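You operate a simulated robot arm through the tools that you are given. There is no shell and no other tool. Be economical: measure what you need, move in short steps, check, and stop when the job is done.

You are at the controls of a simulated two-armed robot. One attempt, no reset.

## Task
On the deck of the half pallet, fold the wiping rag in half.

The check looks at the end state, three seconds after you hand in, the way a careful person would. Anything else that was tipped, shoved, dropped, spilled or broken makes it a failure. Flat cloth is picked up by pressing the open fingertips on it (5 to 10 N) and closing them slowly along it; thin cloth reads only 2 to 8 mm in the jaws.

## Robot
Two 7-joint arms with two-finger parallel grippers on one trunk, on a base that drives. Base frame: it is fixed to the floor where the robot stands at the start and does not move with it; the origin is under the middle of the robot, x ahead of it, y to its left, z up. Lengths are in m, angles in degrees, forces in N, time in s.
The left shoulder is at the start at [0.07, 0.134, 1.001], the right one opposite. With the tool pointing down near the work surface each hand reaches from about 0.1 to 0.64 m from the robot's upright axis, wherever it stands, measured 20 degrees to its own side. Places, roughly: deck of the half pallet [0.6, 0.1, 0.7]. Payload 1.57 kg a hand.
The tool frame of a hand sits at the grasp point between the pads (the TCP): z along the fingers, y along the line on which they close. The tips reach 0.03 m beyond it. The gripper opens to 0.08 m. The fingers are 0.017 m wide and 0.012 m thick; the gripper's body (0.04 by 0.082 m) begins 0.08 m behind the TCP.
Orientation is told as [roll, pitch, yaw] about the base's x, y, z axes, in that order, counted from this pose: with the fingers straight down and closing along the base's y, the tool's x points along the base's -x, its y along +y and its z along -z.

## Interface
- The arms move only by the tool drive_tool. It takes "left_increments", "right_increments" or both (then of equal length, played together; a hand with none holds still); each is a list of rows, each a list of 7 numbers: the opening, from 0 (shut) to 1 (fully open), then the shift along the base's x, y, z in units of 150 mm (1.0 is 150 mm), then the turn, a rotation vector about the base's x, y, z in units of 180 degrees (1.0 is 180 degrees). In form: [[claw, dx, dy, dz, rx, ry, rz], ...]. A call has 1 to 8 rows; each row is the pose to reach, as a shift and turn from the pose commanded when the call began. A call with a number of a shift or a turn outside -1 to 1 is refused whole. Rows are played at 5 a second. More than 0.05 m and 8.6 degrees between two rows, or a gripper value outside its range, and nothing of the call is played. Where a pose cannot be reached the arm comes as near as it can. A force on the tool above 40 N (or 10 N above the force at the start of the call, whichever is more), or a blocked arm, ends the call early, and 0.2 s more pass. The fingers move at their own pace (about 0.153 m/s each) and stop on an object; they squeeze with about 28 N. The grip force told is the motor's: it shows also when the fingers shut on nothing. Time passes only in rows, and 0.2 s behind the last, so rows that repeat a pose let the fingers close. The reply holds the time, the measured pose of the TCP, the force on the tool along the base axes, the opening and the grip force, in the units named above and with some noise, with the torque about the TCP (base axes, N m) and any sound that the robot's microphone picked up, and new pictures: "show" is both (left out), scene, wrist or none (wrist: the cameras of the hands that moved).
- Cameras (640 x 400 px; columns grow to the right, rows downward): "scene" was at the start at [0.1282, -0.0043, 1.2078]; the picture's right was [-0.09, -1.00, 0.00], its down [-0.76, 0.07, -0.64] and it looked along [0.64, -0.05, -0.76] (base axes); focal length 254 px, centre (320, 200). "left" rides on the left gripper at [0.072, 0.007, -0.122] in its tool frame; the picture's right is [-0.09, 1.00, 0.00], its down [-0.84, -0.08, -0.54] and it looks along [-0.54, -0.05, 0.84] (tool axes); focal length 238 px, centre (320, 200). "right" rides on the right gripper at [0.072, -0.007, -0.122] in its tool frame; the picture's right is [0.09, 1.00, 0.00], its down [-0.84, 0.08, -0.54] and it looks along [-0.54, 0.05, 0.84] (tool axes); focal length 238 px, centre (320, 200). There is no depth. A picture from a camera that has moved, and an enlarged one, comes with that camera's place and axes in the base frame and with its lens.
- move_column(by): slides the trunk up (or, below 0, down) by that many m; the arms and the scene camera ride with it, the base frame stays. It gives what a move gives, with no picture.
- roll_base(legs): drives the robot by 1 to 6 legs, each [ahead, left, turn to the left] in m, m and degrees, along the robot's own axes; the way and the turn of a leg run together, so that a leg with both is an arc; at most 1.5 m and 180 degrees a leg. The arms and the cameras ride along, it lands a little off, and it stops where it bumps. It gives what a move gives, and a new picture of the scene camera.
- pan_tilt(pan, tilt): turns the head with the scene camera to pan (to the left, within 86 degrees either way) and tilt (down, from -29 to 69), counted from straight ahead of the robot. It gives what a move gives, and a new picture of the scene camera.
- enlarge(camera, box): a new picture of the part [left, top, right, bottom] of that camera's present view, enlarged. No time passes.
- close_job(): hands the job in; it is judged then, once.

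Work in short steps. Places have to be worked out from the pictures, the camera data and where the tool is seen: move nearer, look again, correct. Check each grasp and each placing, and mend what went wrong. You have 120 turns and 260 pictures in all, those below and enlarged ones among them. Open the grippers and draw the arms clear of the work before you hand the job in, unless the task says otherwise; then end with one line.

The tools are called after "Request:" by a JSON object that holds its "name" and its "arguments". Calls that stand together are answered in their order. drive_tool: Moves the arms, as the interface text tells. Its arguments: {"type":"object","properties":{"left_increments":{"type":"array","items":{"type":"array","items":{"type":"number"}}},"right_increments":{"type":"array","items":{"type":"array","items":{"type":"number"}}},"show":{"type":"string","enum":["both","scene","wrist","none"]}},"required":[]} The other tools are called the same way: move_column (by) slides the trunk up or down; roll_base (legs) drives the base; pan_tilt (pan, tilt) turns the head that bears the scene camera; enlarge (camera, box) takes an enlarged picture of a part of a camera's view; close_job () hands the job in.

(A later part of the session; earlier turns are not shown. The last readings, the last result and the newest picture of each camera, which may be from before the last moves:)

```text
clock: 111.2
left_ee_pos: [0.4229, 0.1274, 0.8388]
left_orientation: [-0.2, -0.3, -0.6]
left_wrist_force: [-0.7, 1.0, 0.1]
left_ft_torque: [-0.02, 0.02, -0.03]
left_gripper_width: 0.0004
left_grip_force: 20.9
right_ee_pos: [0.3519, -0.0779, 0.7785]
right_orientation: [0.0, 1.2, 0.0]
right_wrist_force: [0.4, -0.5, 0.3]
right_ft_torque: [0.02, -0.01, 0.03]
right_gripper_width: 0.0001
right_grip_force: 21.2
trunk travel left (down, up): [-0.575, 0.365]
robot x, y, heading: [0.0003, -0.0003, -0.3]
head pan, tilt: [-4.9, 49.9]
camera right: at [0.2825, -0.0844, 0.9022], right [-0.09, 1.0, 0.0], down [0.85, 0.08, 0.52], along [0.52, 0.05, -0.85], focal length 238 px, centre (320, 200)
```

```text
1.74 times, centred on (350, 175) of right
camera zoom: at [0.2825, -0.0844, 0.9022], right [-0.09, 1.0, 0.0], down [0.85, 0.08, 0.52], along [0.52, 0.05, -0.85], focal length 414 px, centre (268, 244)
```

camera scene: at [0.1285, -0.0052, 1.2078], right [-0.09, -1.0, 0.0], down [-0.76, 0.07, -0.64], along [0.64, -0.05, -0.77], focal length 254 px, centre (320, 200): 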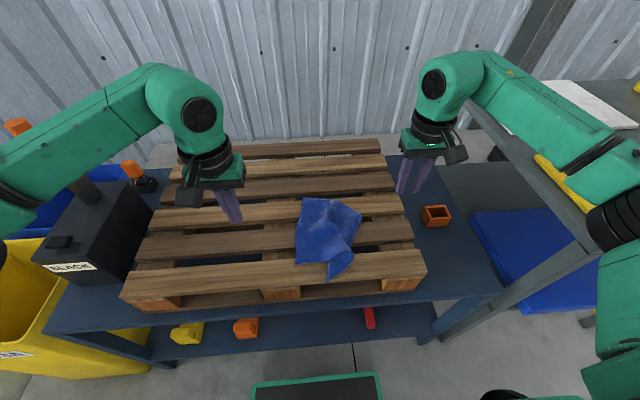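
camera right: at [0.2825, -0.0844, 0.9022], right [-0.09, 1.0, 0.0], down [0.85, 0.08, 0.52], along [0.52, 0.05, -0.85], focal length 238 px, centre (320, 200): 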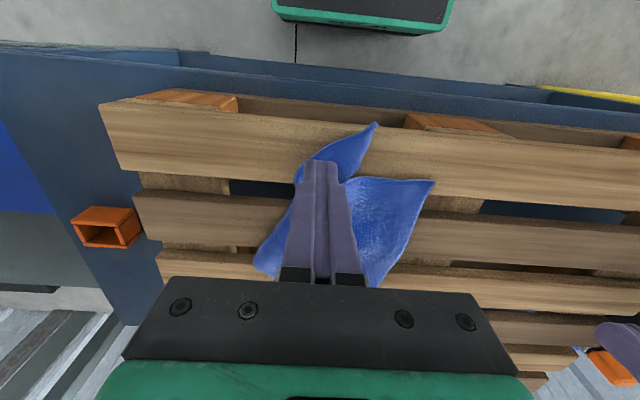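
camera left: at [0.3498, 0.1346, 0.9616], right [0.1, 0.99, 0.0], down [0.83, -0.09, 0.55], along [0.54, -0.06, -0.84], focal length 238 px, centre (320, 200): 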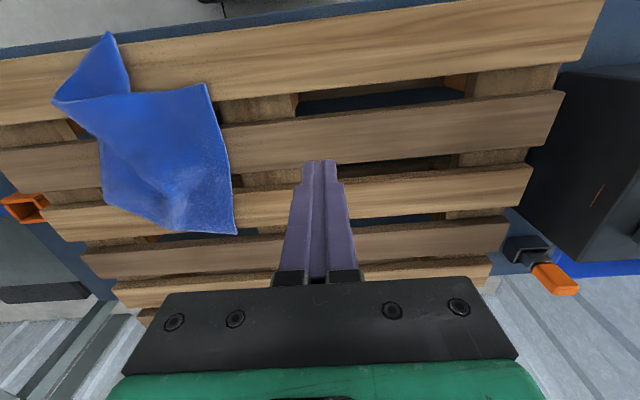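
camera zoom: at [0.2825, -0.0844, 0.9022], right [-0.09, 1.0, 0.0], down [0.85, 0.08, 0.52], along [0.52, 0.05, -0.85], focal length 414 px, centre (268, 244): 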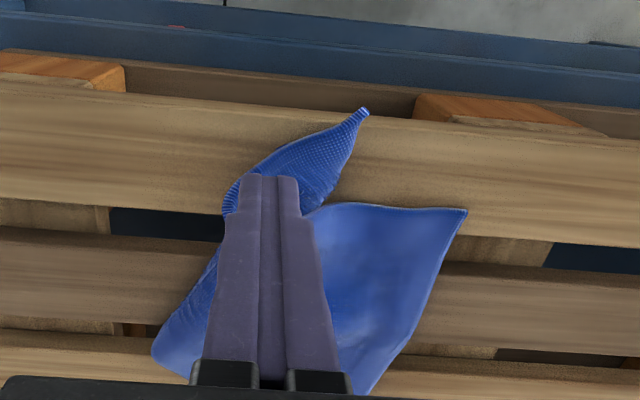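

Flap middle at (0.344,−0.054). Move there and press.

Request:
{"name": "drive_tool", "arguments": {"right_increments": [[0, -0.03, 0.15, -0.05, 0, 0, 0], [0, -0.03, 0.15, -0.15, 0, 0, 0], [0, -0.03, 0.15, -0.21, 0, 0, 0], [0, -0.03, 0.15, -0.235, 0, 0, 0], [0, -0.03, 0.15, -0.245, 0, 0, 0]], "show": "wrist"}}

```text
clock: 112.4
left_ee_pos: [0.4225, 0.127, 0.8398]
left_orientation: [-0.1, -0.4, -0.6]
left_wrist_force: [-0.8, -0.4, -0.9]
left_ft_torque: [-0.01, 0.0, 0.06]
left_gripper_width: 0.0
left_grip_force: 21.5
right_ee_pos: [0.3464, -0.0548, 0.7445]
right_orientation: [0.2, 1.0, -0.1]
right_wrist_force: [1.6, -2.8, 16.7]
right_ft_torque: [-0.16, -0.08, 0.01]
right_gripper_width: 0.0001
right_grip_force: 21.2
trunk travel left (down, up): [-0.575, 0.365]
robot x, y, heading: [-0.001, 0.0025, 0.0]
head pan, tilt: [-4.9, 49.9]
camera right: at [0.2773, -0.0609, 0.8689], right [-0.09, 1.0, 0.0], down [0.85, 0.08, 0.53], along [0.52, 0.05, -0.85], focal length 238 px, centre (320, 200)
```

right: 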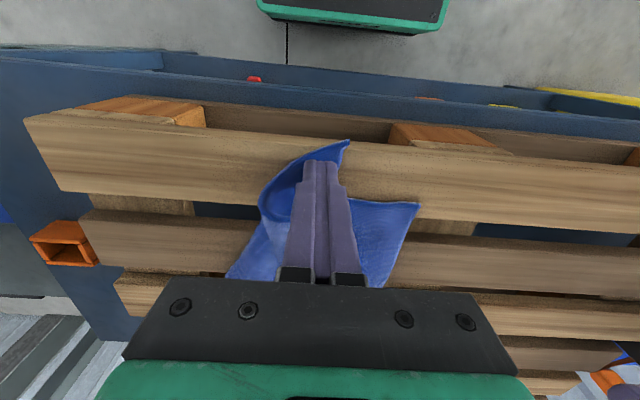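

16 N on the flap. Drag 10 cm to the right along the slat.

Request:
{"name": "drive_tool", "arguments": {"right_increments": [[0, 0.0, -0.08, -0.003, 0, 0, 0], [0, 0.0, -0.16, -0.003, 0, 0, 0], [0, 0.01, -0.25, -0.003, 0, 0, 0], [0, 0.02, -0.34, -0.003, 0, 0, 0], [0, 0.03, -0.43, -0.003, 0, 0, 0], [0, 0.04, -0.52, -0.003, 0, 0, 0], [0, 0.04, -0.6, -0.003, 0, 0, 0], [0, 0.04, -0.66, -0.003, 0, 0, 0]]}}

Request:
{"name": "enlarge", "arguments": {"camera": "scene", "box": [260, 170, 420, 290]}}

```text
clock: 114.2
left_ee_pos: [0.4219, 0.1296, 0.8396]
left_orientation: [-0.3, -0.5, -0.7]
left_wrist_force: [0.8, 0.4, -0.7]
left_ft_torque: [0.0, 0.0, 0.01]
left_gripper_width: 0.0002
left_grip_force: 20.9
right_ee_pos: [0.3541, -0.1498, 0.7444]
right_orientation: [-0.1, 1.0, 0.0]
right_wrist_force: [-0.2, 7.2, 23.5]
right_ft_torque: [0.13, -0.08, 0.01]
right_gripper_width: 0.0
right_grip_force: 21.4
trunk travel left (down, up): [-0.575, 0.365]
robot x, y, heading: [-0.0009, 0.0, -0.1]
head pan, tilt: [-4.9, 49.9]
camera scene: at [0.1253, -0.002, 1.2082], right [-0.09, -1.0, 0.0], down [-0.76, 0.06, -0.65], along [0.64, -0.06, -0.76], focal length 254 px, centre (320, 200)
camera right: at [0.2829, -0.1568, 0.8686], right [-0.09, 1.0, 0.0], down [0.85, 0.08, 0.53], along [0.52, 0.05, -0.85], focal length 238 px, centre (320, 200)
```

scene: 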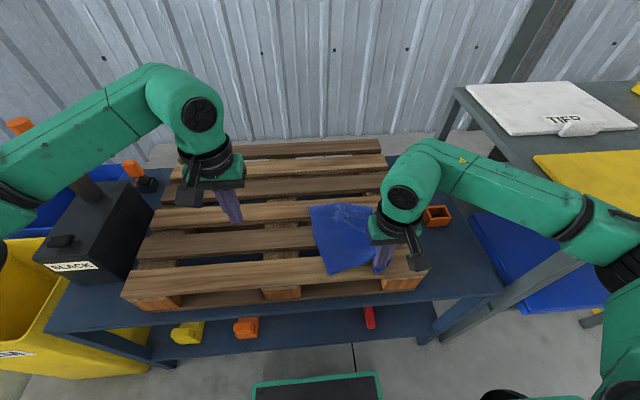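
right: 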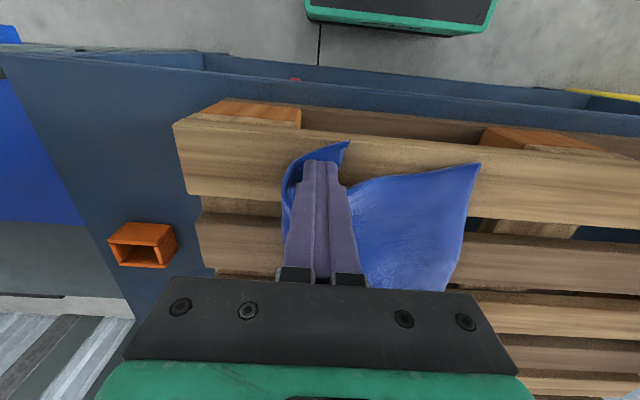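

```text
3.33 times, centred on (340, 230) of scene
camera zoom: at [0.1253, -0.002, 1.2082], right [-0.09, -1.0, 0.0], down [-0.76, 0.06, -0.65], along [0.64, -0.06, -0.76], focal length 846 px, centre (253, 100)
```

zoom: 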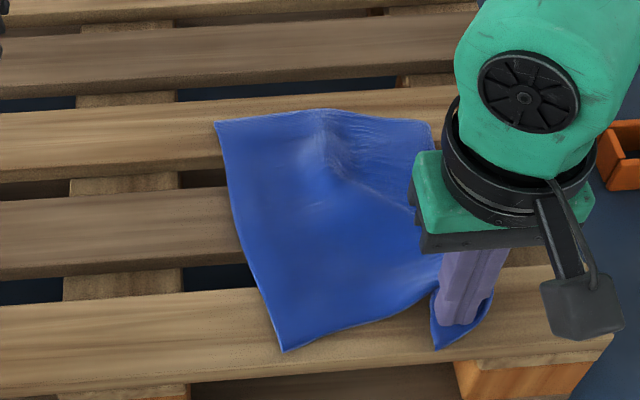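

The whole rag moved and spread; only corner Q′ remains curled under my right finger. I'll keep Q′ pinned and drag the left part of the rag leftward with the left fingertip on slat 2.

Request:
{"name": "drive_tool", "arguments": {"left_increments": [[0, 0.03, -0.25, 0, 0, 0, 0], [0, 0.05, -0.5, 0, 0, 0, 0], [0, 0.06, -0.75, 0, 0, 0, 0], [0, 0.06, -1.0, -0.1, 0, 0, 0], [0, 0.06, -1.0, -0.3, 0, 0, 0]], "show": "none"}}

Request:
{"name": "drive_tool", "arguments": {"left_increments": [[0, 0, -0.19, 0, 0, 0, 0], [0, 0, -0.19, -0.2, 0, 0, 0], [0, 0, -0.19, -0.3, 0, 0, 0], [0, 0, -0.19, -0.345, 0, 0, 0], [0, 0, -0.19, -0.355, 0, 0, 0]], "show": "wrist"}}

```text
clock: 115.4
left_ee_pos: [0.4293, -0.0212, 0.7924]
left_orientation: [-0.4, -0.4, -0.5]
left_wrist_force: [-0.4, -0.9, -0.3]
left_ft_torque: [-0.01, 0.02, -0.03]
left_gripper_width: 0.0001
left_grip_force: 21.1
right_ee_pos: [0.354, -0.1508, 0.7442]
right_orientation: [-0.1, 1.0, -0.1]
right_wrist_force: [-2.3, 2.9, 22.6]
right_ft_torque: [-0.01, -0.03, -0.01]
right_gripper_width: 0.0
right_grip_force: 22.0
trunk travel left (down, up): [-0.575, 0.365]
robot x, y, heading: [-0.0003, -0.0005, 0.1]
head pan, tilt: [-4.9, 49.9]
```

```text
clock: 116.6
left_ee_pos: [0.4284, -0.05, 0.7426]
left_orientation: [-0.2, -0.6, -0.5]
left_wrist_force: [-2.5, 2.2, 10.6]
left_ft_torque: [0.08, 0.06, -0.01]
left_gripper_width: 0.0
left_grip_force: 21.5
right_ee_pos: [0.3527, -0.1509, 0.7456]
right_orientation: [-0.1, 0.9, -0.1]
right_wrist_force: [2.0, 1.8, 18.2]
right_ft_torque: [-0.04, -0.1, -0.04]
right_gripper_width: 0.0
right_grip_force: 21.3
trunk travel left (down, up): [-0.575, 0.365]
robot x, y, heading: [0.0037, 0.0016, 0.2]
head pan, tilt: [-4.9, 49.9]
camera left: at [0.3546, -0.0413, 0.8656], right [0.1, 0.99, 0.0], down [0.83, -0.08, 0.55], along [0.55, -0.06, -0.84], focal length 238 px, centre (320, 200)
```

left: 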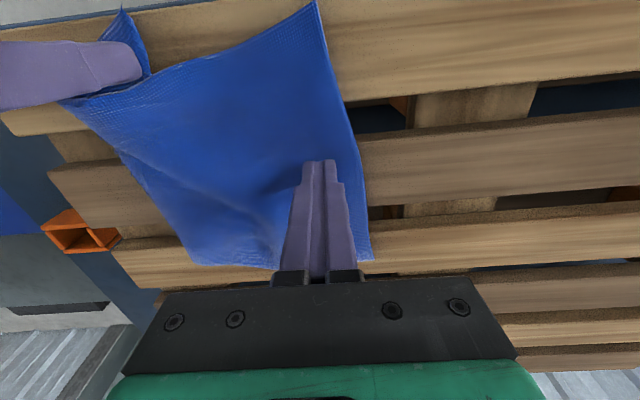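

Drag the left side leftward 5.5 cm while Q′ stays pinned.

Request:
{"name": "drive_tool", "arguments": {"left_increments": [[0, 0, 0.03, -0.006, 0, 0, 0], [0, 0, 0.08, -0.006, 0, 0, 0], [0, 0, 0.14, -0.006, 0, 0, 0], [0, 0, 0.2, -0.006, 0, 0, 0], [0, 0, 0.26, -0.006, 0, 0, 0], [0, 0, 0.32, -0.006, 0, 0, 0], [0, 0, 0.37, -0.006, 0, 0, 0]], "show": "both"}}

Request:
{"name": "enlarge", "arguments": {"camera": "left", "box": [0, 0, 400, 280]}}

```text
clock: 118.2
left_ee_pos: [0.4278, 0.0041, 0.7429]
left_orientation: [-0.3, -0.6, -0.6]
left_wrist_force: [-0.5, -10.7, 29.4]
left_ft_torque: [-0.33, 0.06, -0.01]
left_gripper_width: 0.0001
left_grip_force: 21.2
right_ee_pos: [0.3518, -0.1522, 0.7454]
right_orientation: [0.1, 0.8, 0.0]
right_wrist_force: [2.3, 3.9, 13.2]
right_ft_torque: [0.09, -0.13, 0.07]
right_gripper_width: 0.0
right_grip_force: 21.1
trunk travel left (down, up): [-0.575, 0.365]
robot x, y, heading: [-0.0004, 0.0005, -0.2]
head pan, tilt: [-4.9, 49.9]
camera scene: at [0.1231, -0.0049, 1.2085], right [-0.09, -1.0, 0.0], down [-0.76, 0.07, -0.65], along [0.65, -0.05, -0.76], focal length 254 px, centre (320, 200)
camera left: at [0.3542, 0.0119, 0.8648], right [0.1, 0.99, -0.01], down [0.83, -0.08, 0.55], along [0.55, -0.06, -0.83], focal length 238 px, centre (320, 200)
```

scene: 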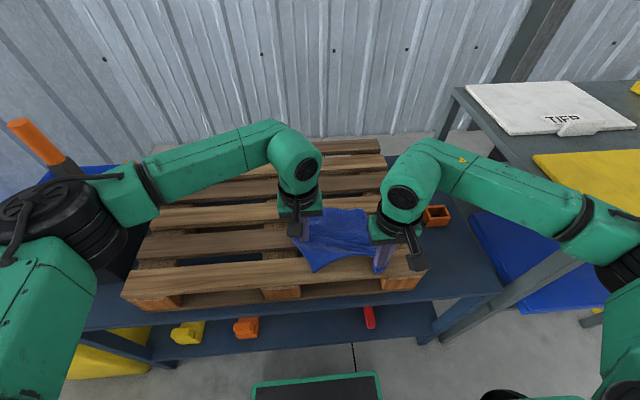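
left: 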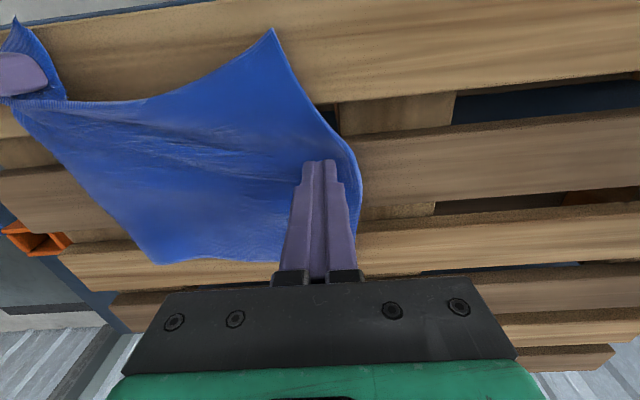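

```text
1.43 times, centred on (200, 140) of left
camera zoom: at [0.3542, 0.0119, 0.8648], right [0.1, 0.99, -0.01], down [0.83, -0.08, 0.55], along [0.55, -0.06, -0.83], focal length 340 px, centre (491, 286)
```

zoom: 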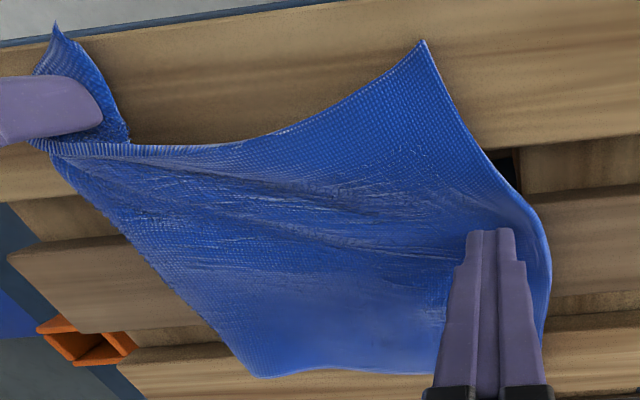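

Taut and nearly flat. Lift both hands away and inspect the corner.

Request:
{"name": "drive_tool", "arguments": {"left_increments": [[0, 0, -0.02, 0.05, 0, 0, 0], [0, 0, -0.02, 0.2, 0, 0, 0], [0, 0, 0.1, 0.4, 0, 0, 0], [0, 0, 0.35, 0.55, 0, 0, 0], [0, 0, 0.6, 0.6, 0, 0, 0], [0, 0, 0.75, 0.6, 0, 0, 0]], "right_increments": [[0, 0, 0, 0.05, 0, 0, 0], [0, 0, 0, 0.2, 0, 0, 0], [0, 0, -0.1, 0.4, 0, 0, 0], [0, 0, -0.35, 0.55, 0, 0, 0], [0, 0, -0.6, 0.6, 0, 0, 0], [0, 0, -0.6, 0.6, 0, 0, 0]]}}

Request:
{"name": "enlarge", "arguments": {"camera": "scene", "box": [260, 170, 440, 300]}}

Request:
{"name": "enlarge", "arguments": {"camera": "right", "box": [300, 20, 640, 260]}}

```text
clock: 119.6
left_ee_pos: [0.4312, 0.1191, 0.8298]
left_orientation: [-0.3, -0.3, -0.5]
left_wrist_force: [0.1, 0.0, 0.9]
left_ft_torque: [-0.02, 0.03, -0.02]
left_gripper_width: 0.0
left_grip_force: 21.1
right_ee_pos: [0.3527, -0.241, 0.8335]
right_orientation: [0.1, 1.3, 0.0]
right_wrist_force: [0.0, 0.0, 0.2]
right_ft_torque: [-0.04, 0.02, 0.02]
right_gripper_width: 0.0
right_grip_force: 21.5
trunk travel left (down, up): [-0.575, 0.365]
robot x, y, heading: [0.0007, 0.0019, 0.1]
head pan, tilt: [-4.9, 49.9]
camera scene: at [0.1286, -0.0034, 1.2078], right [-0.09, -1.0, 0.0], down [-0.76, 0.06, -0.64], along [0.64, -0.06, -0.77], focal length 254 px, centre (320, 200)
camera right: at [0.2827, -0.2481, 0.9579], right [-0.09, 1.0, 0.0], down [0.85, 0.08, 0.52], along [0.52, 0.05, -0.85], focal length 238 px, centre (320, 200)
camera left: at [0.3578, 0.1268, 0.952], right [0.1, 0.99, 0.0], down [0.83, -0.08, 0.55], along [0.54, -0.06, -0.84], focal length 238 px, centre (320, 200)
```

scene: 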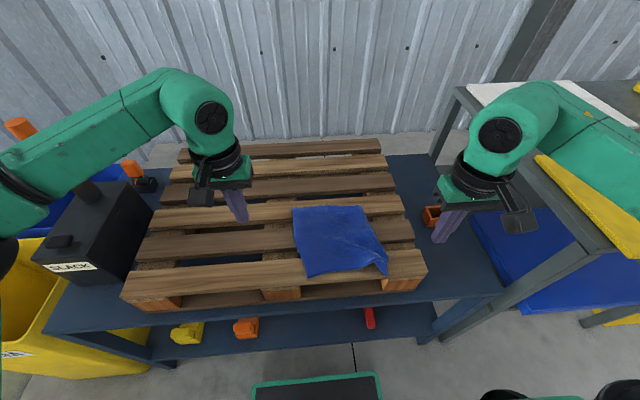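
right: 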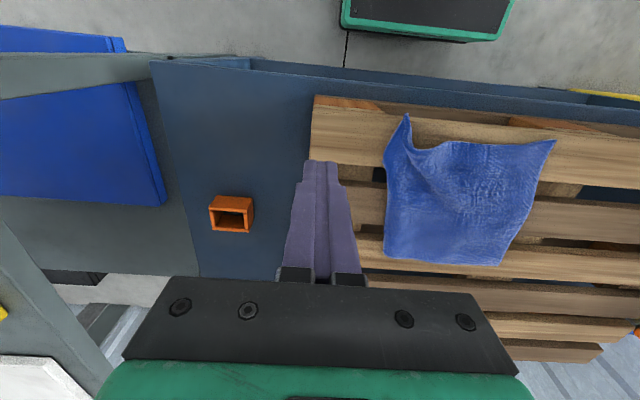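
left: 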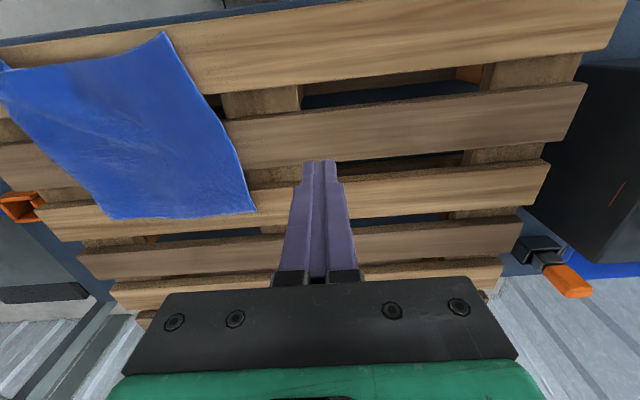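

```text
3.08 times, centred on (350, 235) of scene
camera zoom: at [0.1286, -0.0034, 1.2078], right [-0.09, -1.0, 0.0], down [-0.76, 0.06, -0.64], along [0.64, -0.06, -0.77], focal length 781 px, centre (228, 92)
```

zoom: 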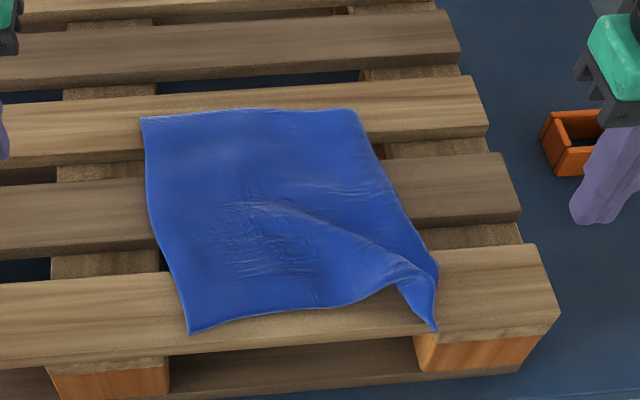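

```text
1.67 times, centred on (470, 140) of right
camera zoom: at [0.2827, -0.2481, 0.9579], right [-0.09, 1.0, 0.0], down [0.85, 0.08, 0.52], along [0.52, 0.05, -0.85], focal length 397 px, centre (70, 300)
```

zoom: 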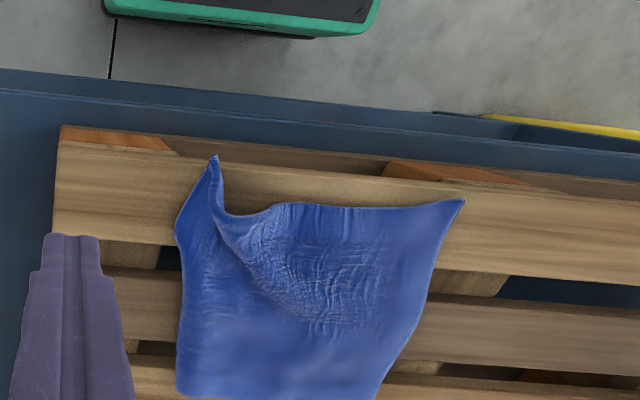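

Nearly flat now: P2(0.519,0.029), P1(0.509,−0.144), R(0.338,0.000), Q′(0.325,−0.160), with a small pleat at Q′ and some slack across. I'll pin R with the left and drag Q′ outward with the right.

Request:
{"name": "drive_tool", "arguments": {"left_increments": [[0, -0.1, -0.15, 0, 0, 0, 0], [0, -0.22, -0.35, -0.05, 0, 0, 0], [0, -0.37, -0.6, -0.15, 0, 0, 0], [0, -0.527, -0.847, -0.25, 0, 0, 0], [0, -0.527, -0.847, -0.45, 0, 0, 0], [0, -0.527, -0.847, -0.55, 0, 0, 0], [0, -0.527, -0.847, -0.575, 0, 0, 0], [0, -0.527, -0.847, -0.585, 0, 0, 0]], "right_increments": [[0, -0.01, 0.1, 0, 0, 0, 0], [0, -0.03, 0.25, 0, 0, 0, 0], [0, -0.04, 0.4, -0.1, 0, 0, 0], [0, -0.045, 0.553, -0.25, 0, 0, 0], [0, -0.045, 0.553, -0.45, 0, 0, 0], [0, -0.045, 0.553, -0.56, 0, 0, 0], [0, -0.045, 0.553, -0.595, 0, 0, 0], [0, -0.045, 0.553, -0.61, 0, 0, 0]], "show": "wrist"}}

```text
clock: 121.4
left_ee_pos: [0.3496, -0.009, 0.7425]
left_orientation: [-0.2, -0.5, -0.6]
left_wrist_force: [2.5, -0.7, 5.9]
left_ft_torque: [-0.04, -0.01, -0.01]
left_gripper_width: 0.0001
left_grip_force: 21.1
right_ee_pos: [0.3475, -0.1581, 0.7449]
right_orientation: [0.1, 0.7, 0.1]
right_wrist_force: [5.7, -3.8, 34.4]
right_ft_torque: [0.04, -0.39, -0.08]
right_gripper_width: 0.0001
right_grip_force: 21.1
trunk travel left (down, up): [-0.575, 0.365]
robot x, y, heading: [-0.0014, 0.0001, -0.0]
head pan, tilt: [-4.9, 49.9]
camera right: at [0.2753, -0.1657, 0.8684], right [-0.09, 1.0, 0.0], down [0.84, 0.08, 0.53], along [0.53, 0.05, -0.85], focal length 238 px, centre (320, 200)
camera left: at [0.2758, -0.0007, 0.8658], right [0.1, 0.99, 0.0], down [0.83, -0.08, 0.55], along [0.55, -0.06, -0.84], focal length 238 px, centre (320, 200)
```

right: 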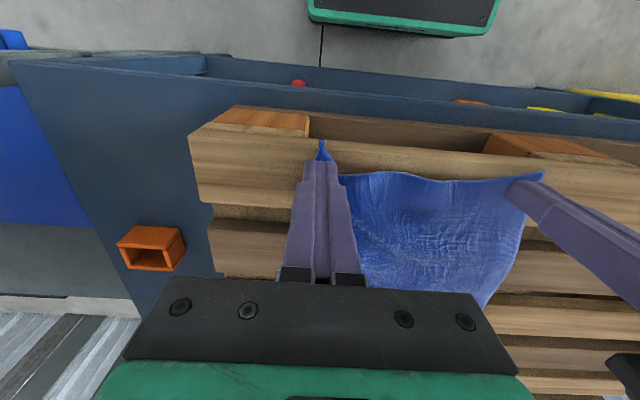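
left: 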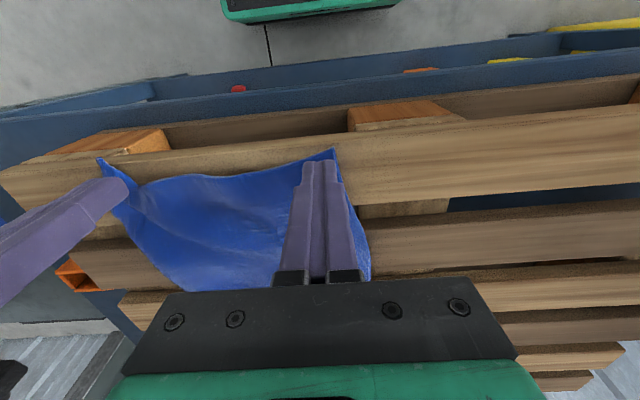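

Ease the right a little, firm the left, and spread them apart: right 4 cm rightward and slightly forward, left 1 cm leftward.

Request:
{"name": "drive_tool", "arguments": {"left_increments": [[0, 0, 0, -0.008, 0, 0, 0], [0, 0, 0.01, -0.008, 0, 0, 0], [0, 0, 0.02, -0.008, 0, 0, 0], [0, 0, 0.03, -0.008, 0, 0, 0], [0, 0, 0.045, -0.008, 0, 0, 0], [0, 0, 0.06, -0.008, 0, 0, 0], [0, 0, 0.06, -0.008, 0, 0, 0]], "right_increments": [[0, 0, 0, 0.01, 0, 0, 0], [0, 0.01, -0.05, 0.01, 0, 0, 0], [0, 0.02, -0.1, 0.01, 0, 0, 0], [0, 0.03, -0.15, 0.01, 0, 0, 0], [0, 0.04, -0.2, 0.01, 0, 0, 0], [0, 0.05, -0.25, 0.01, 0, 0, 0], [0, 0.05, -0.28, 0.01, 0, 0, 0]], "show": "wrist"}}

```text
clock: 123.0
left_ee_pos: [0.348, 0.0007, 0.7426]
left_orientation: [-0.3, -0.5, -0.6]
left_wrist_force: [-2.6, -10.1, 19.4]
left_ft_torque: [-0.33, 0.02, -0.02]
left_gripper_width: 0.0002
left_grip_force: 21.0
right_ee_pos: [0.3515, -0.2022, 0.7439]
right_orientation: [-0.1, 1.0, -0.1]
right_wrist_force: [0.3, 8.5, 15.2]
right_ft_torque: [0.39, -0.02, 0.03]
right_gripper_width: 0.0
right_grip_force: 21.5
trunk travel left (down, up): [-0.575, 0.365]
robot x, y, heading: [-0.0009, -0.0034, 0.1]
head pan, tilt: [-4.9, 49.9]
camera right: at [0.281, -0.2084, 0.8684], right [-0.09, 1.0, 0.0], down [0.85, 0.08, 0.53], along [0.53, 0.05, -0.85], focal length 238 px, centre (320, 200)
camera left: at [0.2745, 0.008, 0.865], right [0.1, 0.99, 0.0], down [0.83, -0.08, 0.55], along [0.55, -0.06, -0.84], focal length 238 px, centre (320, 200)
```

right: 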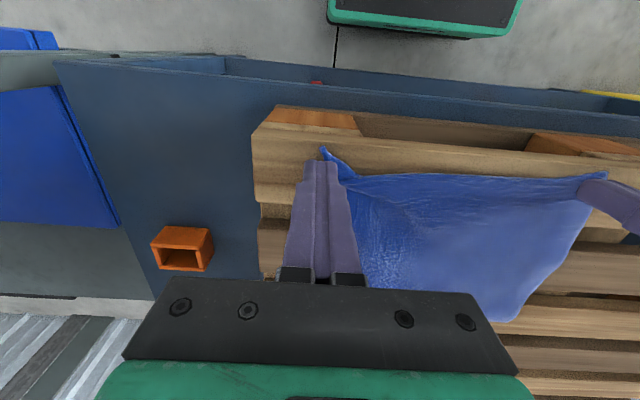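
left: 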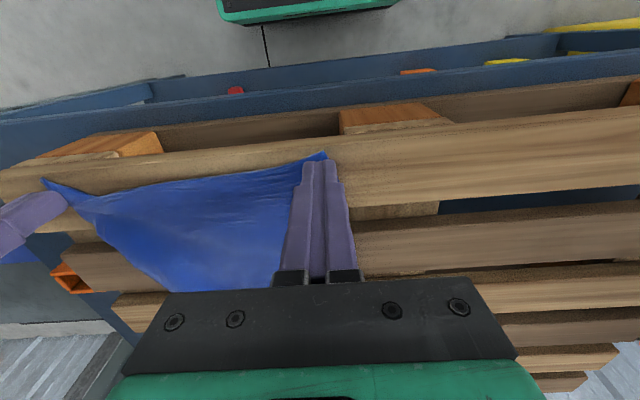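

The near edge is taut now. Lift both and look at the far side.

Request:
{"name": "drive_tool", "arguments": {"left_increments": [[0, 0, -0.02, 0.05, 0, 0, 0], [0, 0, -0.02, 0.2, 0, 0, 0], [0, 0.1, 0.1, 0.4, 0, 0, 0], [0, 0.3, 0.3, 0.5, 0, 0, 0], [0, 0.5, 0.5, 0.5, 0, 0, 0], [0, 0.6, 0.6, 0.5, 0, 0, 0]], "right_increments": [[0, 0, 0.02, 0.05, 0, 0, 0], [0, 0, 0.02, 0.2, 0, 0, 0], [0, 0.1, -0.05, 0.4, 0, 0, 0], [0, 0.3, -0.15, 0.5, 0, 0, 0], [0, 0.5, -0.2, 0.5, 0, 0, 0], [0, 0.6, -0.2, 0.5, 0, 0, 0]], "show": "both"}}

Request:
{"name": "enlarge", "arguments": {"camera": "scene", "box": [260, 170, 440, 300]}}

```text
clock: 124.4
left_ee_pos: [0.4413, 0.0888, 0.8178]
left_orientation: [-0.2, -0.3, -0.8]
left_wrist_force: [-0.2, 0.2, 0.2]
left_ft_torque: [-0.02, 0.0, -0.01]
left_gripper_width: 0.0001
left_grip_force: 21.7
right_ee_pos: [0.4431, -0.2314, 0.8206]
right_orientation: [0.1, 1.2, 0.0]
right_wrist_force: [-0.5, -0.1, 0.5]
right_ft_torque: [-0.01, 0.01, 0.04]
right_gripper_width: 0.0003
right_grip_force: 21.8
trunk travel left (down, up): [-0.575, 0.365]
robot x, y, heading: [-0.0007, 0.0015, 0.2]
head pan, tilt: [-4.9, 49.9]
camera scene: at [0.1286, -0.004, 1.2078], right [-0.09, -1.0, 0.0], down [-0.76, 0.07, -0.64], along [0.64, -0.06, -0.77], focal length 254 px, centre (320, 200)
camera right: at [0.374, -0.238, 0.9429], right [-0.09, 1.0, 0.0], down [0.85, 0.08, 0.52], along [0.52, 0.05, -0.85], focal length 238 px, centre (320, 200)
camera left: at [0.3669, 0.0973, 0.9399], right [0.1, 0.99, 0.0], down [0.83, -0.09, 0.55], along [0.54, -0.06, -0.84], focal length 238 px, centre (320, 200)
```

scene: 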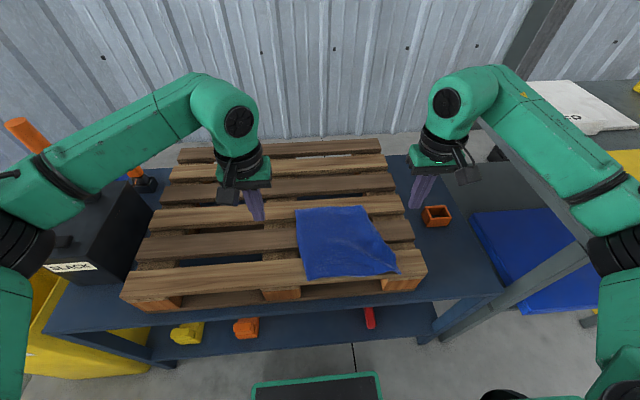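
right: 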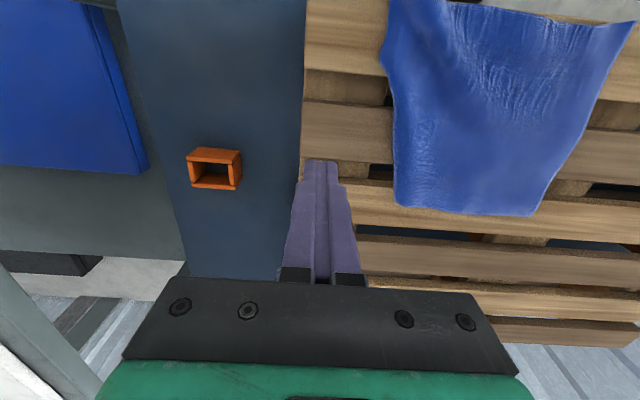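
left: 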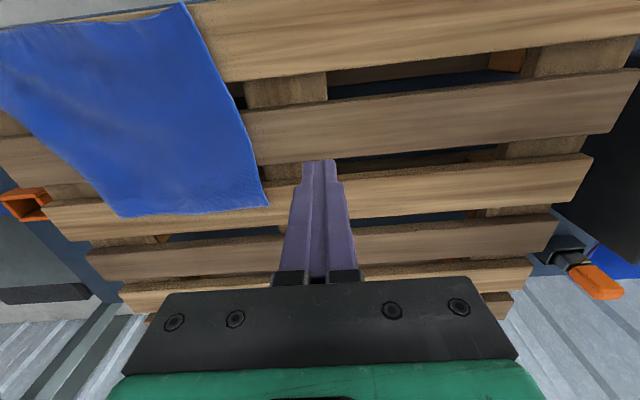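

```text
3.08 times, centred on (350, 235) of scene
camera zoom: at [0.1286, -0.004, 1.2078], right [-0.09, -1.0, 0.0], down [-0.76, 0.07, -0.64], along [0.64, -0.06, -0.77], focal length 781 px, centre (228, 92)
```

zoom: 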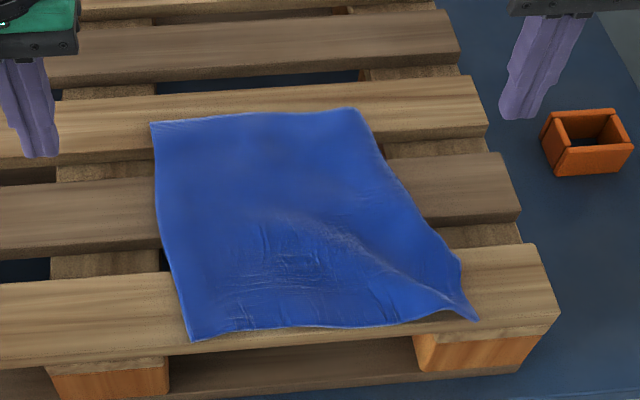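

Nearly flat, but the right boundary looks rounded, as if a strip is tucked under. Let me check it closely.

Request:
{"name": "enlarge", "arguments": {"camera": "right", "box": [360, 0, 640, 230]}}

Request:
{"name": "enlarge", "arguments": {"camera": "scene", "box": [330, 190, 410, 290]}}

```text
1.74 times, centred on (500, 115) of right
camera zoom: at [0.374, -0.238, 0.9429], right [-0.09, 1.0, 0.0], down [0.85, 0.08, 0.52], along [0.52, 0.05, -0.85], focal length 414 px, centre (7, 348)
```

zoom: 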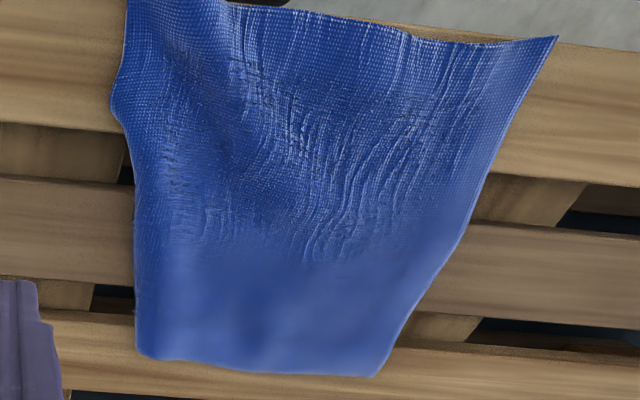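

```text
4.00 times, centred on (370, 240) of scene
camera zoom: at [0.1286, -0.004, 1.2078], right [-0.09, -1.0, 0.0], down [-0.76, 0.07, -0.64], along [0.64, -0.06, -0.77], focal length 1016 px, centre (120, 40)
```

zoom: 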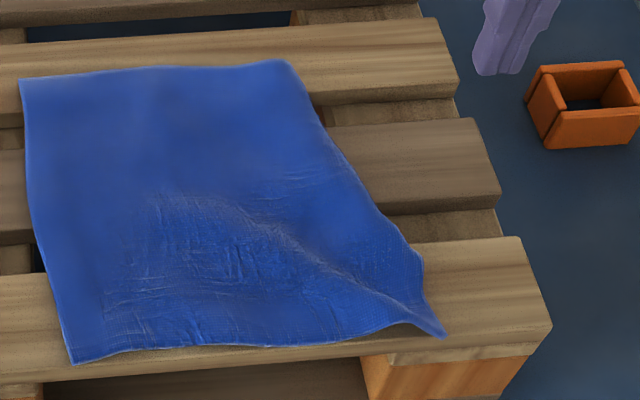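

Only the far-right corner P1 is tucked (far edge ~4.5 cm short). I'll pinch the top layer near it, lift ~7 cm, and lower it while moving inward so the tucked corner trails outward.

Request:
{"name": "drive_tool", "arguments": {"right_increments": [[0.38, 0.1, 0.15, 0, 0, 0, 0], [0.38, 0.2, 0.35, 0, 0, 0, 0], [0.38, 0.3, 0.55, -0.05, 0, 0, 0], [0.38, 0.393, 0.73, -0.15, 0, 0, 0], [0.38, 0.393, 0.73, -0.35, 0, 0, 0], [0.38, 0.393, 0.73, -0.47, 0, 0, 0], [0.38, 0.393, 0.73, -0.495, 0, 0, 0], [0.38, 0.393, 0.73, -0.505, 0, 0, 0]], "show": "wrist"}}

```text
clock: 126.2
left_ee_pos: [0.4386, 0.0889, 0.8189]
left_orientation: [-0.2, -0.3, -0.5]
left_wrist_force: [0.4, 1.0, -0.3]
left_ft_torque: [0.04, -0.05, 0.02]
left_gripper_width: 0.0
left_grip_force: 21.1
right_ee_pos: [0.5044, -0.1228, 0.7441]
right_orientation: [0.1, 1.1, -0.1]
right_wrist_force: [0.3, -1.3, 7.5]
right_ft_torque: [-0.15, 0.03, 0.04]
right_gripper_width: 0.0308
right_grip_force: 0.0
trunk travel left (down, up): [-0.575, 0.365]
robot x, y, heading: [-0.0016, -0.0005, -0.0]
head pan, tilt: [-4.9, 49.9]
camera right: at [0.4337, -0.1293, 0.868], right [-0.09, 1.0, 0.0], down [0.85, 0.08, 0.53], along [0.52, 0.05, -0.85], focal length 238 px, centre (320, 200)
```

right: 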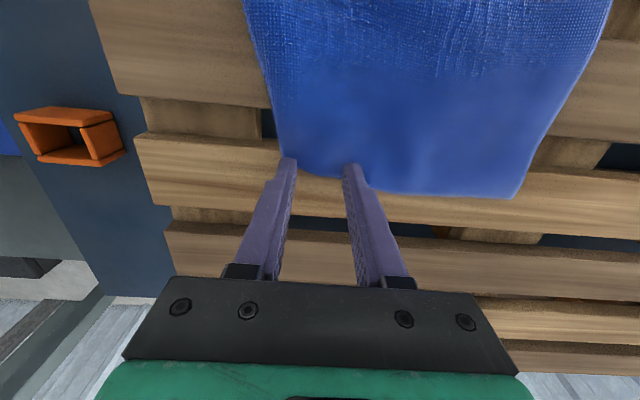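

The tips are right at the edge; shift 6 mm back onto the cloth and press ~18 N.

Request:
{"name": "drive_tool", "arguments": {"right_increments": [[0.38, 0, 0, 0.05, 0, 0, 0], [0.38, -0.045, 0.02, 0.05, 0, 0, 0], [0.38, -0.045, 0.02, 0.01, 0, 0, 0], [0.38, -0.045, 0.02, -0.008, 0, 0, 0], [0.38, -0.045, 0.02, -0.014, 0, 0, 0]], "show": "none"}}

Request:
{"name": "drive_tool", "arguments": {"right_increments": [[0.33, 0, 0, 0, 0, 0, 0], [0.28, 0, 0, 0, 0, 0, 0], [0.23, 0, 0, 0, 0, 0, 0], [0.18, 0, 0, 0, 0, 0, 0], [0.13, 0, 0, 0, 0, 0, 0], [0.08, 0, 0, 0, 0, 0, 0], [0.02, 0, 0, 0, 0, 0, 0], [0, 0, 0, 0, 0, 0, 0]], "show": "wrist"}}

```text
clock: 127.4
left_ee_pos: [0.4373, 0.0885, 0.8178]
left_orientation: [-0.2, -0.4, -0.6]
left_wrist_force: [-0.1, 0.1, 0.8]
left_ft_torque: [-0.03, 0.02, -0.01]
left_gripper_width: 0.0001
left_grip_force: 20.9
right_ee_pos: [0.496, -0.1193, 0.7429]
right_orientation: [0.1, 0.8, -0.1]
right_wrist_force: [4.9, -3.4, 22.8]
right_ft_torque: [-0.33, 0.06, 0.12]
right_gripper_width: 0.031
right_grip_force: 0.2
trunk travel left (down, up): [-0.575, 0.365]
robot x, y, heading: [0.003, -0.0012, -0.1]
head pan, tilt: [-4.9, 49.9]
```

```text
clock: 129.2
left_ee_pos: [0.4361, 0.0885, 0.8187]
left_orientation: [-0.2, -0.4, -0.6]
left_wrist_force: [-0.4, 0.0, -0.4]
left_ft_torque: [-0.01, -0.03, 0.03]
left_gripper_width: 0.0001
left_grip_force: 21.5
right_ee_pos: [0.4952, -0.1182, 0.7437]
right_orientation: [0.0, 0.8, -0.1]
right_wrist_force: [1.2, -5.4, 31.2]
right_ft_torque: [-0.21, 0.15, 0.09]
right_gripper_width: 0.0061
right_grip_force: 25.5
trunk travel left (down, up): [-0.575, 0.365]
robot x, y, heading: [0.0012, 0.0034, 0.1]
head pan, tilt: [-4.9, 49.9]
camera right: at [0.4237, -0.1257, 0.8667], right [-0.09, 1.0, 0.0], down [0.84, 0.08, 0.53], along [0.53, 0.05, -0.85], focal length 238 px, centre (320, 200)
```

right: 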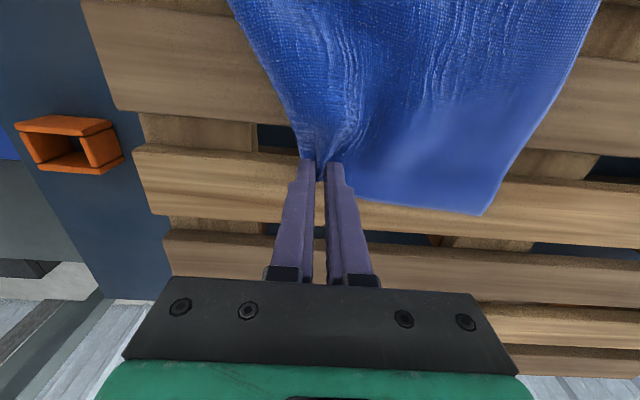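

Held (6 mm). Lift 8 cm with slight outward motion and look.

Request:
{"name": "drive_tool", "arguments": {"right_increments": [[0, 0, 0, 0.12, 0, 0, 0], [0, 0, -0.05, 0.25, 0, 0, 0], [0, 0, -0.1, 0.4, 0, 0, 0], [0, 0, -0.15, 0.53, 0, 0, 0], [0, 0, -0.15, 0.53, 0, 0, 0]], "show": "none"}}

Request:
{"name": "enlarge", "arguments": {"camera": "scene", "box": [280, 170, 440, 290]}}

Request:
{"name": "enlarge", "arguments": {"camera": "right", "box": [180, 60, 480, 290]}}

```text
clock: 130.4
left_ee_pos: [0.4399, 0.0898, 0.8165]
left_orientation: [-0.1, -0.3, -0.6]
left_wrist_force: [-0.4, -1.2, -0.5]
left_ft_torque: [0.0, -0.01, 0.0]
left_gripper_width: 0.0
left_grip_force: 21.7
right_ee_pos: [0.4961, -0.1418, 0.8192]
right_orientation: [0.0, 1.3, 0.0]
right_wrist_force: [-0.2, 0.7, 1.1]
right_ft_torque: [0.01, 0.01, 0.02]
right_gripper_width: 0.0055
right_grip_force: 25.5
trunk travel left (down, up): [-0.575, 0.365]
robot x, y, heading: [-0.002, -0.0018, -0.1]
head pan, tilt: [-4.9, 49.9]
```

```text
3.33 times, centred on (360, 230) of scene
camera zoom: at [0.1286, -0.0042, 1.2077], right [-0.09, -1.0, 0.0], down [-0.76, 0.07, -0.64], along [0.64, -0.05, -0.77], focal length 846 px, centre (187, 100)
```

zoom: 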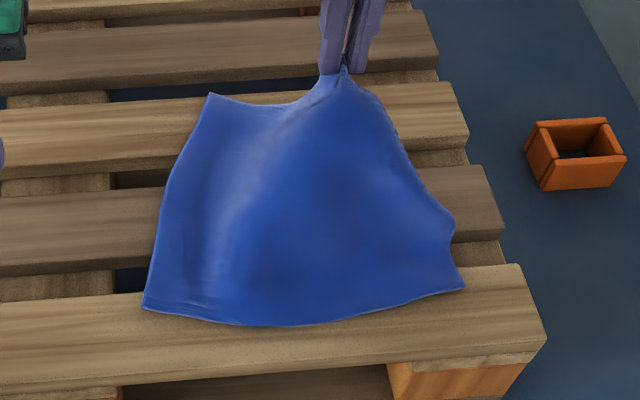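

```text
1.74 times, centred on (330, 175) of right
camera zoom: at [0.4269, -0.1475, 0.9436], right [-0.09, 1.0, 0.0], down [0.85, 0.08, 0.52], along [0.52, 0.05, -0.85], focal length 414 px, centre (303, 244)
```

zoom: 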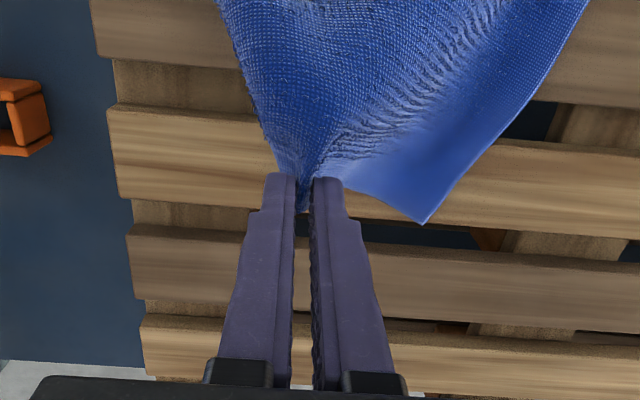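

The near edge straightened too. Now lower while moving inward (left), so the hanging corner trails outward.

Request:
{"name": "drive_tool", "arguments": {"right_increments": [[0, 0.02, -0.12, 0.02, 0, 0, 0], [0, 0.02, -0.2, 0, 0, 0, 0], [0, 0.02, -0.14, -0.12, 0, 0, 0], [0, 0.02, -0.06, -0.24, 0, 0, 0], [0, 0.02, 0.03, -0.36, 0, 0, 0], [0, 0.02, 0.1, -0.46, 0, 0, 0], [0, 0.02, 0.1, -0.49, 0, 0, 0]], "show": "none"}}

Request:
{"name": "enlarge", "arguments": {"camera": "right", "box": [180, 60, 480, 290]}}

Request:
{"name": "enlarge", "arguments": {"camera": "scene", "box": [280, 170, 440, 290]}}

```text
clock: 132.0
left_ee_pos: [0.4386, 0.0898, 0.8187]
left_orientation: [-0.2, -0.4, -0.6]
left_wrist_force: [0.1, -0.1, -0.4]
left_ft_torque: [-0.03, 0.0, -0.02]
left_gripper_width: 0.0
left_grip_force: 21.2
right_ee_pos: [0.4998, -0.1253, 0.7488]
right_orientation: [0.1, 1.1, 0.0]
right_wrist_force: [-3.4, 0.9, 13.9]
right_ft_torque: [0.0, 0.21, 0.0]
right_gripper_width: 0.0056
right_grip_force: 25.3
trunk travel left (down, up): [-0.575, 0.365]
robot x, y, heading: [-0.0028, -0.0009, 0.0]
head pan, tilt: [-4.9, 49.9]
```

```text
1.74 times, centred on (330, 175) of right
camera zoom: at [0.4286, -0.1323, 0.8728], right [-0.09, 1.0, 0.0], down [0.85, 0.08, 0.53], along [0.52, 0.05, -0.85], focal length 414 px, centre (303, 244)
```

zoom: 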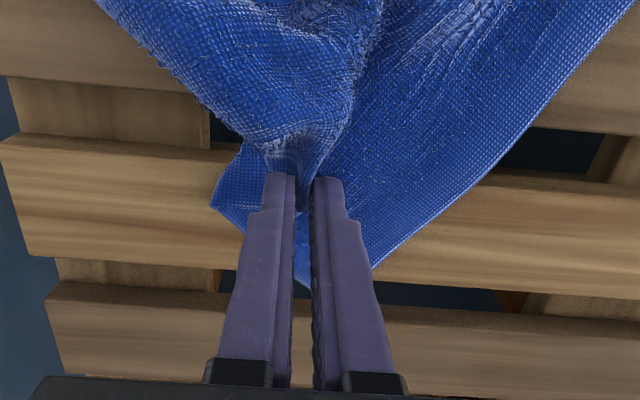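

```text
3.33 times, centred on (360, 230) of scene
camera zoom: at [0.1259, -0.0037, 1.2083], right [-0.09, -1.0, 0.0], down [-0.76, 0.06, -0.65], along [0.64, -0.06, -0.76], focal length 846 px, centre (187, 100)
```

zoom: 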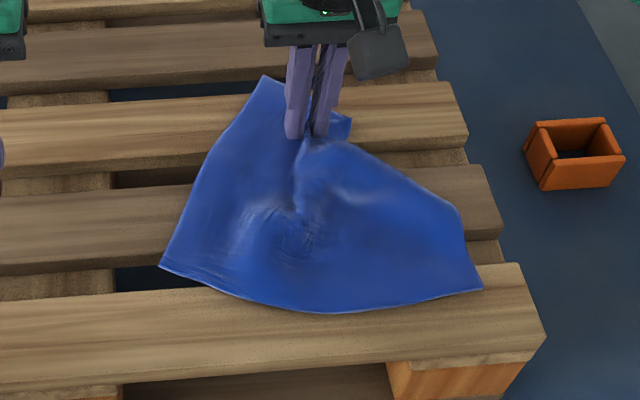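

The tucked corner P1 now pokes outward on the right. Release and lift, then look.

Request:
{"name": "drive_tool", "arguments": {"right_increments": [[0.2, 0, 0, 0.01, 0, 0, 0], [0.4, 0, 0, 0.01, 0, 0, 0], [0.4, 0, 0, 0.15, 0, 0, 0], [0.3, 0, -0.15, 0.35, 0, 0, 0], [0, 0, -0.4, 0.5, 0, 0, 0], [0, 0, -0.65, 0.55, 0, 0, 0], [0, 0, -0.75, 0.55, 0, 0, 0]], "show": "wrist"}}

Request:
{"name": "enlarge", "arguments": {"camera": "scene", "box": [280, 170, 440, 290]}}

```text
clock: 133.6
left_ee_pos: [0.4405, 0.0892, 0.8174]
left_orientation: [-0.1, -0.2, -0.6]
left_wrist_force: [-1.2, 1.1, 0.3]
left_ft_torque: [-0.03, 0.01, -0.01]
left_gripper_width: 0.0
left_grip_force: 21.5
right_ee_pos: [0.502, -0.2394, 0.8296]
right_orientation: [0.0, 1.2, 0.1]
right_wrist_force: [-0.4, -0.4, 0.0]
right_ft_torque: [0.0, -0.02, 0.0]
right_gripper_width: 0.0001
right_grip_force: 21.3
trunk travel left (down, up): [-0.575, 0.365]
robot x, y, heading: [0.0032, 0.0013, 0.1]
head pan, tilt: [-4.9, 49.9]
camera right: at [0.4319, -0.2461, 0.9536], right [-0.09, 1.0, 0.0], down [0.85, 0.08, 0.52], along [0.52, 0.05, -0.85], focal length 238 px, centre (320, 200)
```

right: 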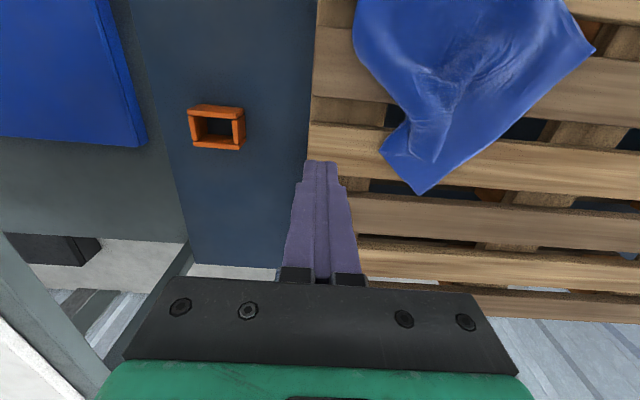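

```text
3.33 times, centred on (360, 230) of scene
camera zoom: at [0.1283, -0.0045, 1.2078], right [-0.09, -1.0, 0.0], down [-0.76, 0.07, -0.64], along [0.64, -0.05, -0.76], focal length 846 px, centre (187, 100)
```

zoom: 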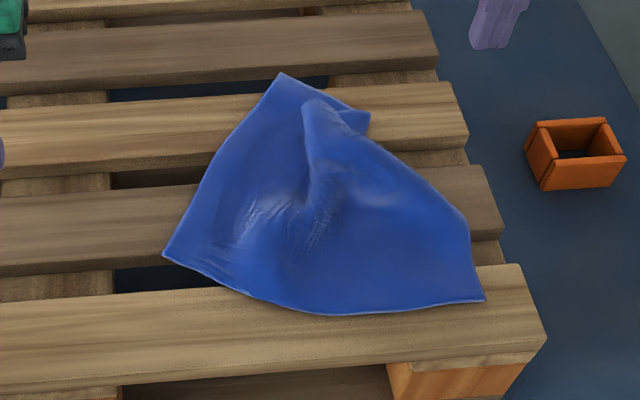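

P1 is visible at (0.514,−0.172), and P2 swung to (0.563,−0.112). I'll press on P1's visible strip and drag it right along slat 3.

Request:
{"name": "drive_tool", "arguments": {"right_increments": [[0, 0.02, 0.2, 0, 0, 0, 0], [0, 0.04, 0.4, -0.1, 0, 0, 0], [0, 0.04, 0.51, -0.25, 0, 0, 0], [0, 0.04, 0.51, -0.45, 0, 0, 0], [0, 0.04, 0.51, -0.55, 0, 0, 0], [0, 0.04, 0.51, -0.58, 0, 0, 0], [0, 0.04, 0.51, -0.585, 0, 0, 0]], "show": "wrist"}}

```text
clock: 135.2
left_ee_pos: [0.4393, 0.0889, 0.8181]
left_orientation: [-0.1, -0.4, -0.6]
left_wrist_force: [0.5, -0.2, -1.1]
left_ft_torque: [-0.03, 0.03, -0.02]
left_gripper_width: 0.0001
left_grip_force: 21.2
right_ee_pos: [0.5072, -0.1619, 0.7448]
right_orientation: [0.1, 0.7, -0.1]
right_wrist_force: [4.6, -4.2, 22.3]
right_ft_torque: [-0.04, -0.11, 0.03]
right_gripper_width: 0.0002
right_grip_force: 21.1
trunk travel left (down, up): [-0.575, 0.365]
robot x, y, heading: [0.0026, 0.0017, -0.2]
head pan, tilt: [-4.9, 49.9]
camera right: at [0.4354, -0.1693, 0.868], right [-0.09, 1.0, 0.0], down [0.84, 0.07, 0.53], along [0.53, 0.05, -0.85], focal length 238 px, centre (320, 200)
```

right: 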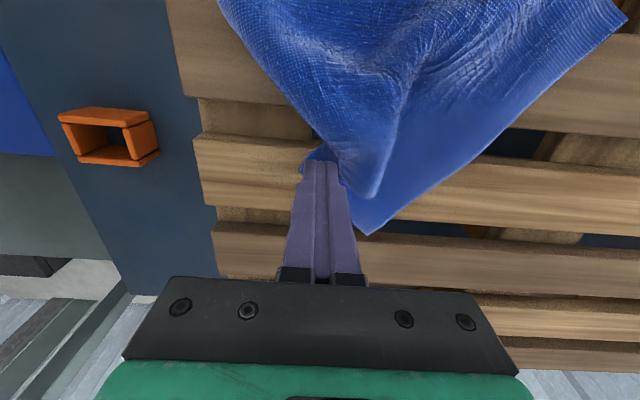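

On P1's strip with 22 N. Drag it right 5 cm.

Request:
{"name": "drive_tool", "arguments": {"right_increments": [[0, 0, -0.04, 0.002, 0, 0, 0], [0, 0, -0.09, 0.002, 0, 0, 0], [0, 0, -0.14, 0.002, 0, 0, 0], [0, 0, -0.19, 0.002, 0, 0, 0], [0, 0, -0.24, 0.002, 0, 0, 0], [0, 0, -0.29, 0.002, 0, 0, 0], [0, 0, -0.33, 0.002, 0, 0, 0]], "show": "wrist"}}

Request:
{"name": "enlarge", "arguments": {"camera": "scene", "box": [280, 170, 440, 290]}}

```text
clock: 136.8
left_ee_pos: [0.4371, 0.0914, 0.8187]
left_orientation: [-0.3, -0.5, -0.6]
left_wrist_force: [0.3, -0.7, 0.8]
left_ft_torque: [0.0, -0.01, -0.01]
left_gripper_width: 0.0
left_grip_force: 21.5
right_ee_pos: [0.5042, -0.2101, 0.7446]
right_orientation: [-0.1, 0.8, 0.1]
right_wrist_force: [-0.6, 8.3, 27.1]
right_ft_torque: [0.34, 0.04, -0.02]
right_gripper_width: 0.0
right_grip_force: 21.3
trunk travel left (down, up): [-0.575, 0.365]
robot x, y, heading: [0.0006, 0.0022, -0.0]
head pan, tilt: [-4.9, 49.9]
camera right: at [0.4334, -0.2165, 0.8681], right [-0.09, 1.0, 0.0], down [0.85, 0.08, 0.53], along [0.53, 0.05, -0.85], focal length 238 px, centre (320, 200)
```

right: 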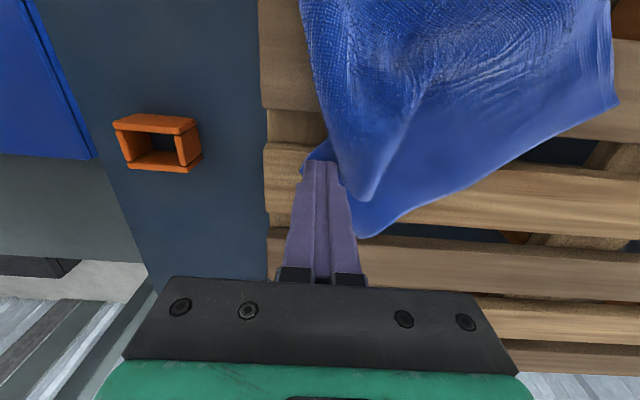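

```text
3.33 times, centred on (360, 230) of scene
camera zoom: at [0.1239, -0.0012, 1.2084], right [-0.09, -1.0, 0.0], down [-0.76, 0.06, -0.65], along [0.64, -0.06, -0.76], focal length 846 px, centre (187, 100)
```

zoom: 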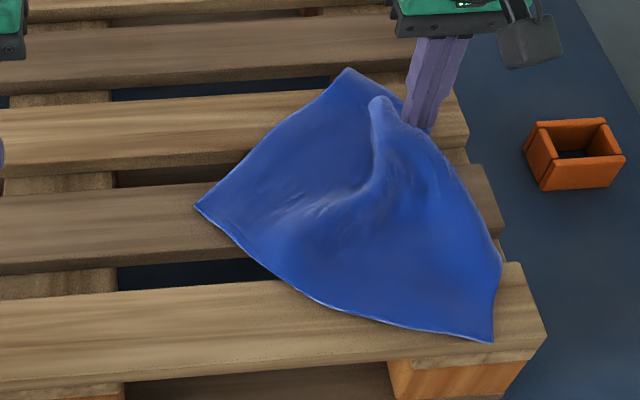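

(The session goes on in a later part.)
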